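You operate a simulated robot arm through the tools that you are given. There is no shell and no other tool. Be economical: measure what you need, move in short steps, check, and stop when the job is done.

The job below is to be done with a simulated robot arm. You get a single attempt, and the scene is never put back.

Task
Fetch the teal tape and set it on the purple tray.

The check looks at the end state, three seconds after you hand in, the way a careful person would. Anything else that was tipped, shoved, dropped, spilled or broken makes it a failure.

Robot
A 7-joint arm with a two-finger parallel gripper, fixed in place. Base frame: the origin is at the foot of the arm, x ahead of it, y to its left, z up; the work surface is at about z = 0. Units: m, degrees, N and s.
With the tool pointing down near the work surface it reaches from about 0.24 to 0.62 m from the base axis. Its first joint turns from -66.0 to 66.0 degrees. Payload 2.6 kg.
The TCP is the grasp point between the finger pads, 0.03 m short of the fingertips. In the tool frame z runs along the fingers and y along their closing line. Largest opening 0.094 m; finger width 0.028, thickness 0.01; the body of the gripper, 0.05 by 0.096 m, starts 0.055 m behind the TCP.
Orientation is told as [roll, pitch, yaw] about the base's x, y, z axes, in that order, counted from this pose: with the fingers straight down and closing along the base's y, the tool's x points along the base's -x, its y along +y and its z along -z.

Tools
- The arm moves only by the tool play_rows. Its argument "motion" is a list of rows, each an object of numbers (a shift or turn left out is 0, a gripper value left out holds the last): "rx", "ry", "rz": the turn, a rotation vector about the tool's x, y, z in units of 45 degrees (1.0 is 45 degrees); "x", "y", "z": the shift along the tool's x, y, z in units of 200 mm (1.0 is 200 mm); "hand": the closure, from 0 (fully open) to 1 (shut). In form: [{"rx": .., "ry": .., "rz": .., "x": .., "y": .., "z": .., "hand": ..}, ...]. A call has 1 to 20 rows; each row is the pose to reach, as a shift and turn from the pose commanded when the call began, along the tool's axes at that moment. A call with a number of a shift or a turn outside -1 to 1 is refused whole. Rows are played at 5 a second. More than 0.05 m and 8.6 degrees between two rows, or a gripper value outside its range, and nothing of the call is played. A pose out of reach is approached as far as the arm can. The call stops where the force on the tool passes 40 N (or 10 N more than at its start, if that is more) or the arm is blocked; 0.2 s more then pass. Each finger travels about 0.072 m/s and halts on what it meets, pressing with about 22 N; the grip force reading is that of the motor and also rises with nothing between the fingers. The clock runs only during rows and for 0.2 s after the last one: add rows that repeat a pose to give the fingers time. The reply holds the time, the measured pose of the TCP, the force on the tool along the base axes, the opening and the grip force, in the units named above and with some noise.
- Cameras (640 x 400 px; columns grow to the right, rows downward): "scene" is fixed at [0.0205, 0.4219, 0.5614]; the picture's right is [-0.89, -0.46, 0.00], its down [-0.28, 0.54, -0.80] and it looks along [0.36, -0.71, -0.60] (base axes); focal length 309 px, centre (320, 200). "wrist" rides on the gripper at [-0.037, 0, -0.058] in the tool frame; the picture's right is [0.00, -1.00, 0.00], its down [0.97, 0.00, -0.24] and it looks along [0.24, 0.00, 0.97] (tool axes); focal length 218 px, centre (320, 200).
- grab_frame(camera): a new picture of that camera. No time passes.
- point_at(camera, pixels): for up to 12 pixels [column, row] of the newest picture of that camera ("zoom" is the newest enlarged one), the place [x, y, z] in the base frame of the surface seen there, good to about 0.002 m. No time passes.
- inspect(camera, box): a new picture of the part [left, top, right, bottom] of that camera's present view, enlarged. No time passes.
- close_job(): hands the job in; it is judged then, once.

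Keep the steps short. Do not move on a guess: measure, check each grasp and each placing, and mend mistakes. In all there are 60 turns and 20 pictures (those below and enlarged ones count). Leave the gripper open and the arm clear of the work at the hand-in unless told otherwise, and finish with a single line.

The tools are called after ">>>" as name(argument=value, ...) on one line, values as JSON. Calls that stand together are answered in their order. play_rows: Moves the arm, as the interface text tells. Its arguments: {"type":"object","properties":{"motion":{"type":"array","items":{"type":"object","properties":{"rx":{"type":"number"},"ry":{"type":"number"},"rz":{"type":"number"},"x":{"type":"number"},"y":{"type":"number"},"z":{"type":"number"},"hand":{"type":"number"}}}}},"required":["motion"]} The other tools are called the same way: grab_frame (camera) takes a picture; point_at (camera, pixels) gives the place of the surface under pixels of a picture; inspect (camera, box) takes an enlarged picture of a part of a camera's view; close_job () hands the job in.

At the start:

```text
time_s: 0.0
ee_pos: [0.4464, 0.0258, 0.2408]
orientation: [0.0, 0.0, 0.0]
ft_force: [1.1, 0.2, 0.8]
grip_width: 0.094
finger_force: 0.1
```

scene: 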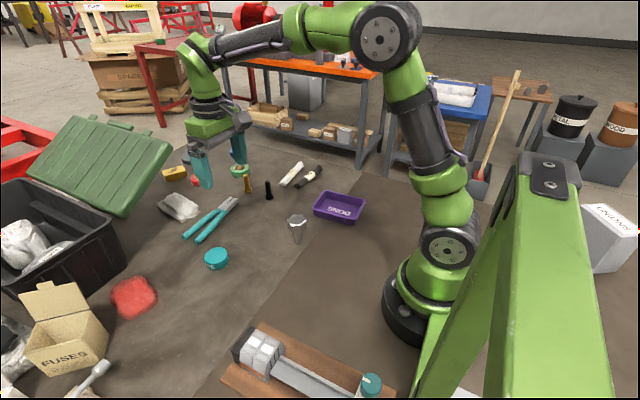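
wrist: 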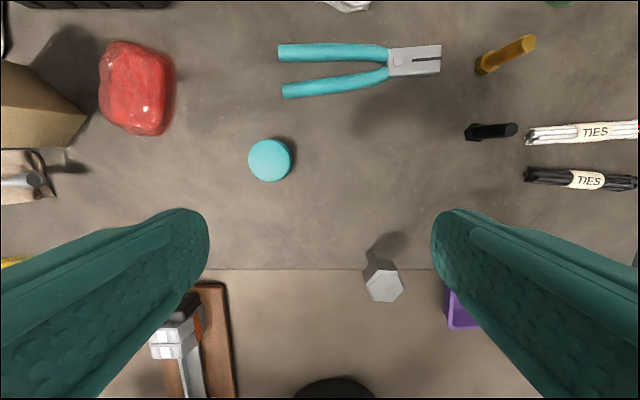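

I see a teal disc at scene (215,258), another teal item at (370,385), and a greenish ring at (238,170). I'll enlarge them to tell which one is the tape.

>>> inspect(camera="scene", box=[150, 150, 370, 290])

>>> inspect(camera="scene", box=[220, 310, 420, 400])

>>> point_at(camera="scene", pixels=[[215, 252], [215, 266], [204, 255], [227, 255], [238, 170], [370, 380], [338, 208], [297, 220], [316, 206], [362, 212], [345, 195], [335, 221]])

>>> point_at(camera="wrist", pixels=[[270, 160], [252, 160], [288, 160], [270, 142], [270, 178], [384, 287], [460, 310], [345, 80], [448, 300], [290, 95]])

```text
2.86 times, centred on (260, 220) of scene
```

zoom: 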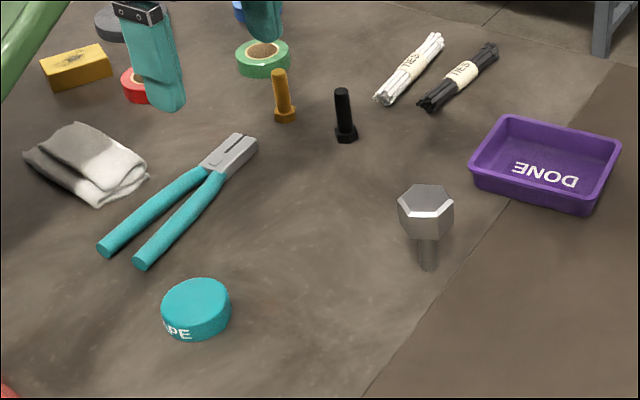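

```text
3.20 times, centred on (320, 355) of scene
```

zoom: 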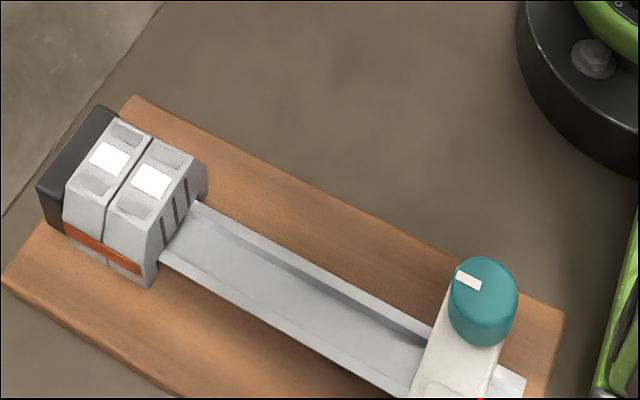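

```text
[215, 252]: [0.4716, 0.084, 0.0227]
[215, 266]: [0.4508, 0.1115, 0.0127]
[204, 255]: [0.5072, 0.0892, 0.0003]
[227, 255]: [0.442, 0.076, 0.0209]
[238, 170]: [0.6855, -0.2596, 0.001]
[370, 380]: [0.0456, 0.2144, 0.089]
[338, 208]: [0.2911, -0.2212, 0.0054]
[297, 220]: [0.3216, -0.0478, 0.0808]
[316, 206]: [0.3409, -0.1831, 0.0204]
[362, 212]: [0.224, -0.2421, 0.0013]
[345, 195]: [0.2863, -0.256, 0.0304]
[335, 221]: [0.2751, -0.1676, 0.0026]
```

```text
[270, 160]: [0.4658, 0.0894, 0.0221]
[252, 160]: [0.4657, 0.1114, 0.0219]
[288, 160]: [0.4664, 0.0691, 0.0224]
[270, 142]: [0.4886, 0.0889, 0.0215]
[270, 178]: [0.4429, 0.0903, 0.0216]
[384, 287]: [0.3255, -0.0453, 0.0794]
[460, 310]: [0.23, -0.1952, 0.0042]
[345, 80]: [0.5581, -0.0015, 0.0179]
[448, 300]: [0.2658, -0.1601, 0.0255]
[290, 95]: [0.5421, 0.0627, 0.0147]
```

The disc at (215,258) carries the label "…PE", so it is the tape: centre (0.466, 0.090), about 0.05 wide, top at z 0.022. The teal item at (370,385) is a knob on the other fixture. I'll move above the tape with the gripper open.

>>> play_rows(motion=[{"x": -0.05, "y": 0.16, "z": 0.0, "hand": 0}, {"x": -0.098, "y": 0.321, "z": 0.0}, {"x": -0.098, "y": 0.321, "z": 0.18}, {"x": -0.098, "y": 0.321, "z": 0.36}, {"x": -0.098, "y": 0.321, "z": 0.54}, {"x": -0.098, "y": 0.321, "z": 0.7}, {"x": -0.098, "y": 0.321, "z": 0.7}])

>>> grab_frame(camera="wrist")

>>> inspect(camera="scene", box=[290, 170, 390, 235])

```text
time_s: 1.6
ee_pos: [0.4651, 0.0916, 0.1026]
orientation: [0.0, -0.1, 0.1]
ft_force: [-0.2, 0.3, 0.0]
grip_width: 0.0943
finger_force: 0.1
```

```text
15 pictures are left
```

wrist: 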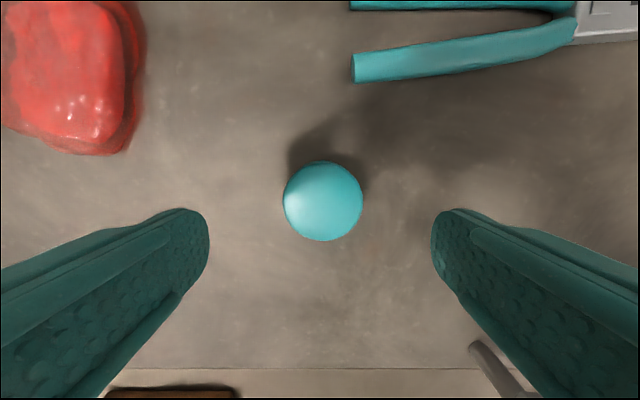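

```text
6.15 times, centred on (340, 202) of scene
```

zoom: 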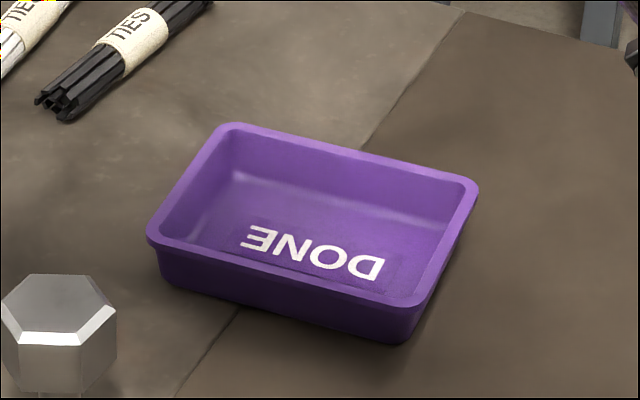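

Both fingers straddle the tape, seen at wrist (323,201). Next I'll measure the tape here and the tray rim in the zoom at (155,240), (235,127), (472,185), (405,300).

>>> point_at(camera="wrist", pixels=[[323, 201], [287, 201], [359, 201], [323, 165], [323, 237]])

>>> point_at(camera="zoom", pixels=[[156, 241], [235, 127], [471, 187], [405, 300], [315, 245], [205, 235], [250, 180], [430, 225], [390, 280], [330, 220]])

```text
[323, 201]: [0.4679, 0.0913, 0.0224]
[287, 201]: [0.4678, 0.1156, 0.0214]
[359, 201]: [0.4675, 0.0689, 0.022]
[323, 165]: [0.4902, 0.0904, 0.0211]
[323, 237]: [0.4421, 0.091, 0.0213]
```

```text
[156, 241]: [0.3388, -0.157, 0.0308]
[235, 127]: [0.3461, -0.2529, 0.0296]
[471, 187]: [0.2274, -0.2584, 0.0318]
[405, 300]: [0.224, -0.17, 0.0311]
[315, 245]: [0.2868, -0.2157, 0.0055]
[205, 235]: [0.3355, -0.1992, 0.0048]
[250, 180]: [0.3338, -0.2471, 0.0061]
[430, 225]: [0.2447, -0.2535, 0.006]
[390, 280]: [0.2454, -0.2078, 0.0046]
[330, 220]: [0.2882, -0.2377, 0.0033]
```

The tape is centred at (0.467, 0.091), within 2 mm of the TCP. Now I'll go down 0.066 m (fingertips about 5 mm above the ground) and close.

>>> play_rows(motion=[{"z": 0.12, "hand": 0}, {"z": 0.22}, {"z": 0.3}, {"z": 0.33}, {"z": 0.33}, {"z": 0.33, "hand": 0.3}, {"z": 0.33, "hand": 0.5}, {"z": 0.33, "hand": 0.65}, {"z": 0.33, "hand": 0.65}, {"z": 0.33, "hand": 0.65}])

```text
time_s: 3.8
ee_pos: [0.4663, 0.0899, 0.0355]
orientation: [0.1, -0.1, 0.0]
ft_force: [-0.4, -1.1, 0.6]
grip_width: 0.0515
finger_force: 22.1
```

The opening is 0.0515 at 22 N, which matches the tape's width, so it is held. I'll lift 0.14 m with a small trial step first.

>>> play_rows(motion=[{"z": -0.05, "hand": 0.65}, {"z": -0.15}, {"z": -0.3}, {"z": -0.5}, {"z": -0.7}, {"z": -0.7}])

>>> grab_frame(camera="wrist")

```text
time_s: 5.2
ee_pos: [0.4638, 0.0896, 0.1778]
orientation: [0.0, 0.0, 0.0]
ft_force: [0.1, -0.1, -0.2]
grip_width: 0.0518
finger_force: 22.1
```

```text
13 pictures are left
```

wrist: 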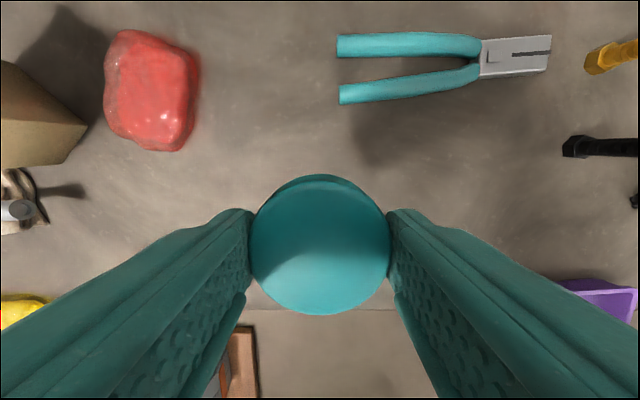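

The tape is held level between the pads. I'll carry it at this height (clear of the 0.08 m bolt) halfway to the tray, turning 45°, because the tray is too narrow along y for the fingers to open there.

>>> play_rows(motion=[{"x": 0.057, "y": -0.094, "rz": 0.125, "z": 0, "hand": 0.65}, {"x": 0.114, "y": -0.188, "rz": 0.25}, {"x": 0.171, "y": -0.281, "rz": 0.375}, {"x": 0.228, "y": -0.375, "rz": 0.5}, {"x": 0.284, "y": -0.469, "rz": 0.625}, {"x": 0.341, "y": -0.563, "rz": 0.75}, {"x": 0.398, "y": -0.656, "rz": 0.875}, {"x": 0.455, "y": -0.75, "rz": 1.0}, {"x": 0.455, "y": -0.75, "rz": 1.0}])

```text
time_s: 7.2
ee_pos: [0.375, -0.0587, 0.1742]
orientation: [-0.1, 0.0, -45.2]
ft_force: [0.0, -0.2, -0.8]
grip_width: 0.0517
finger_force: 21.8
```

The pose is as expected (yaw -45°). Next comes the second half, to above the tray centre at about (0.284, -0.209), turning 40° more to line up with the tray.

>>> play_rows(motion=[{"x": -0.026, "y": -0.106, "rz": 0.112, "hand": 0.65}, {"x": -0.051, "y": -0.212, "rz": 0.225}, {"x": -0.077, "y": -0.318, "rz": 0.337}, {"x": -0.102, "y": -0.424, "rz": 0.45}, {"x": -0.128, "y": -0.53, "rz": 0.562}, {"x": -0.154, "y": -0.636, "rz": 0.675}, {"x": -0.179, "y": -0.742, "rz": 0.787}, {"x": -0.205, "y": -0.848, "rz": 0.9}, {"x": -0.205, "y": -0.848, "rz": 0.9}])

>>> grab_frame(camera="wrist")

>>> grab_frame(camera="scene")

```text
time_s: 9.2
ee_pos: [0.2828, -0.2075, 0.1755]
orientation: [0.0, 0.1, -85.6]
ft_force: [0.0, -0.2, 0.7]
grip_width: 0.0515
finger_force: 21.7
```

```text
12 pictures are left
```

wrist: 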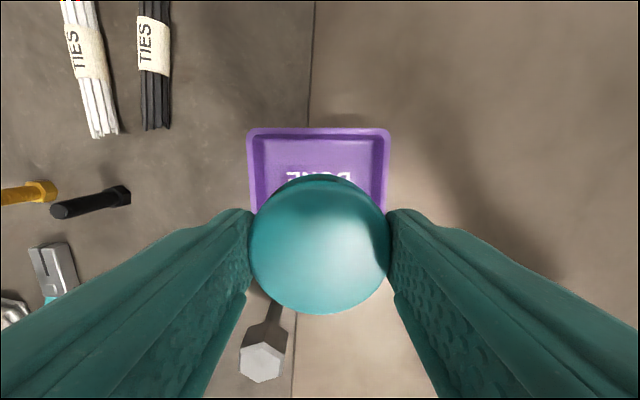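

```text
11 pictures are left
```

scene: 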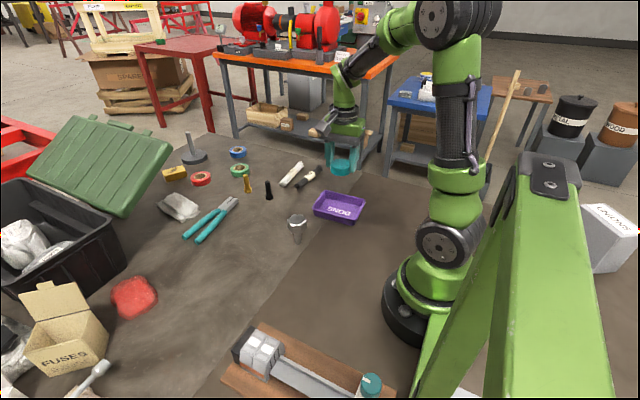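

The tray edges are square to the gripper in the wrist view. I'll measure the rim's inner and outer edges to get the exact centre.

>>> point_at(camera="wrist", pixels=[[251, 170], [386, 170], [319, 132], [260, 132], [380, 132], [264, 170], [376, 170], [319, 160]])

>>> point_at(camera="scene", pixels=[[335, 219], [345, 195], [325, 216], [350, 221], [338, 208]])

```text
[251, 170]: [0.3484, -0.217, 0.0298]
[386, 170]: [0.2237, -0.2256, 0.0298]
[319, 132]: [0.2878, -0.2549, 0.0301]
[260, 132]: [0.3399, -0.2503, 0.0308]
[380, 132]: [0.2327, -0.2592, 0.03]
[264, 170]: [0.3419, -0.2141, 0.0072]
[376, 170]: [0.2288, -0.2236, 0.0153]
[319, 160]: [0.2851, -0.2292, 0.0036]
```

```text
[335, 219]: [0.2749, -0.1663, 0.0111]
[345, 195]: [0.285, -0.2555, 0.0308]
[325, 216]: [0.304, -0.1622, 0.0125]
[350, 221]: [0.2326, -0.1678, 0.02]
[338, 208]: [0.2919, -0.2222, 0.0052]
```

The tray centre is about (0.286, -0.210), with the floor at z 0.005. I'll shift +3 mm in x and -2 mm in y, then lower to about z 0.05.

>>> play_rows(motion=[{"x": -0.01, "y": 0.015, "z": 0.1, "hand": 0.65}, {"x": -0.01, "y": 0.015, "z": 0.25}, {"x": -0.01, "y": 0.015, "z": 0.4}, {"x": -0.01, "y": 0.015, "z": 0.5}, {"x": -0.01, "y": 0.015, "z": 0.58}, {"x": -0.01, "y": 0.015, "z": 0.62}, {"x": -0.01, "y": 0.015, "z": 0.62}])

>>> grab_frame(camera="wrist")

>>> inspect(camera="scene", box=[280, 160, 400, 240])

```text
time_s: 10.8
ee_pos: [0.2888, -0.2108, 0.05]
orientation: [0.0, 0.0, -85.5]
ft_force: [-0.7, 0.5, -0.4]
grip_width: 0.0516
finger_force: 21.9
```

```text
10 pictures are left
```

wrist: 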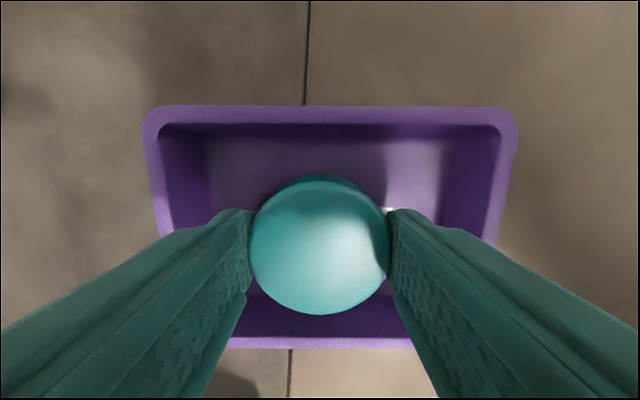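

```text
5.00 times, centred on (340, 200) of scene
```

zoom: 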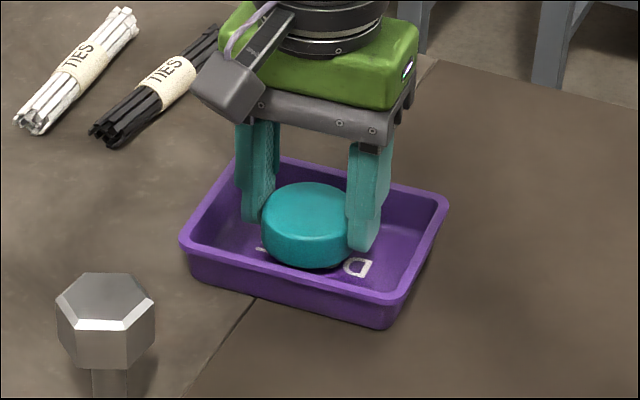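

The tape hangs inside the tray with clear walls all around. I'll lower the last 8–9 mm gently to touch down.

>>> play_rows(motion=[{"z": 0.015, "hand": 0.65}, {"z": 0.028}, {"z": 0.036}, {"z": 0.044}, {"z": 0.044}])

```text
time_s: 12.0
ee_pos: [0.2869, -0.2109, 0.0424]
orientation: [0.0, -0.1, -85.5]
ft_force: [0.6, -0.3, -0.6]
grip_width: 0.0516
finger_force: 21.8
```

No contact force yet, so it's about 1–2 mm above the floor. I'll go down in half-millimetre steps.

>>> play_rows(motion=[{"z": 0.0025, "hand": 0.65}, {"z": 0.005}, {"z": 0.0075}, {"z": 0.0075}])

```text
time_s: 13.0
ee_pos: [0.2874, -0.2093, 0.04]
orientation: [0.0, 0.0, -85.6]
ft_force: [-0.2, 0.0, 0.0]
grip_width: 0.0515
finger_force: 21.8
```

Still no force, and the floor may be nearer 0.003–0.004. I'll try one more millimetre.

>>> play_rows(motion=[{"z": 0.0025, "hand": 0.65}, {"z": 0.005}, {"z": 0.0075}, {"z": 0.0075}])

```text
time_s: 14.0
ee_pos: [0.2881, -0.2098, 0.0401]
orientation: [0.0, 0.0, -85.5]
ft_force: [1.6, 0.0, 0.1]
grip_width: 0.0519
finger_force: 22.3
```

It is within a millimetre or so of the floor. I'll open only to about 0.063 so the fingers stay off the tray walls, then read.

>>> play_rows(motion=[{"hand": 0.44}, {"hand": 0.4}, {"hand": 0.36}, {"hand": 0.33}, {"hand": 0.33}])

>>> grab_frame(camera="wrist")

```text
time_s: 15.2
ee_pos: [0.2869, -0.2095, 0.0394]
orientation: [0.1, 0.0, -85.5]
ft_force: [0.2, -0.5, -0.3]
grip_width: 0.063
finger_force: 0.1
```

```text
8 pictures are left
```

wrist: 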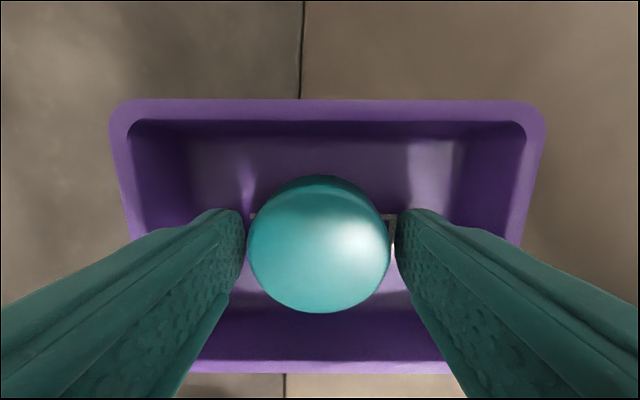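

The tape is released and the fingers are free on both sides. I'll rise straight up 0.16 m, opening fully only once above the rim.

>>> play_rows(motion=[{"z": -0.05, "hand": 0.33}, {"z": -0.15}, {"z": -0.3}, {"z": -0.45}, {"z": -0.62, "hand": 0}, {"z": -0.8, "hand": 0}, {"z": -0.8, "hand": 0}])

>>> grab_frame(camera="wrist")

>>> grab_frame(camera="scene")

```text
time_s: 16.8
ee_pos: [0.2866, -0.2103, 0.201]
orientation: [0.0, 0.0, -85.5]
ft_force: [-0.2, -0.1, -0.4]
grip_width: 0.094
finger_force: 0.1
```

```text
7 pictures are left
```

wrist: 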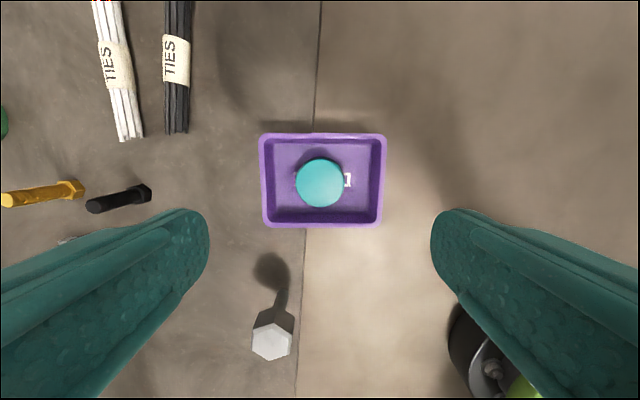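

```text
6 pictures are left
```

scene: 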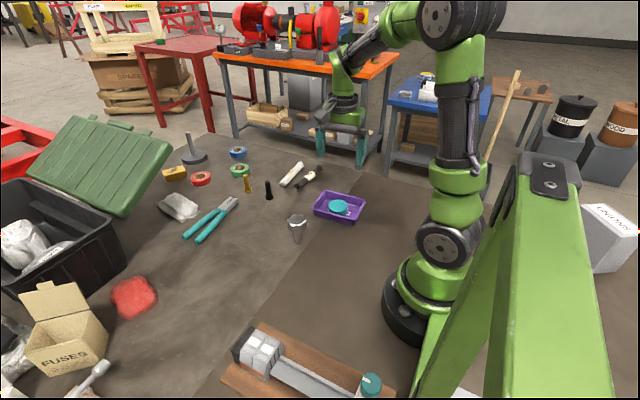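

The tape lies flat in the tray at wrist (320,183), the tray and every other object are where they were, and the gripper is open and clear. I'll hand in now.

>>> close_job()

```text
The job is handed in.
```

The teal tape is lying flat in the purple tray, nothing else was disturbed, and the job is handed in with the gripper open and clear.
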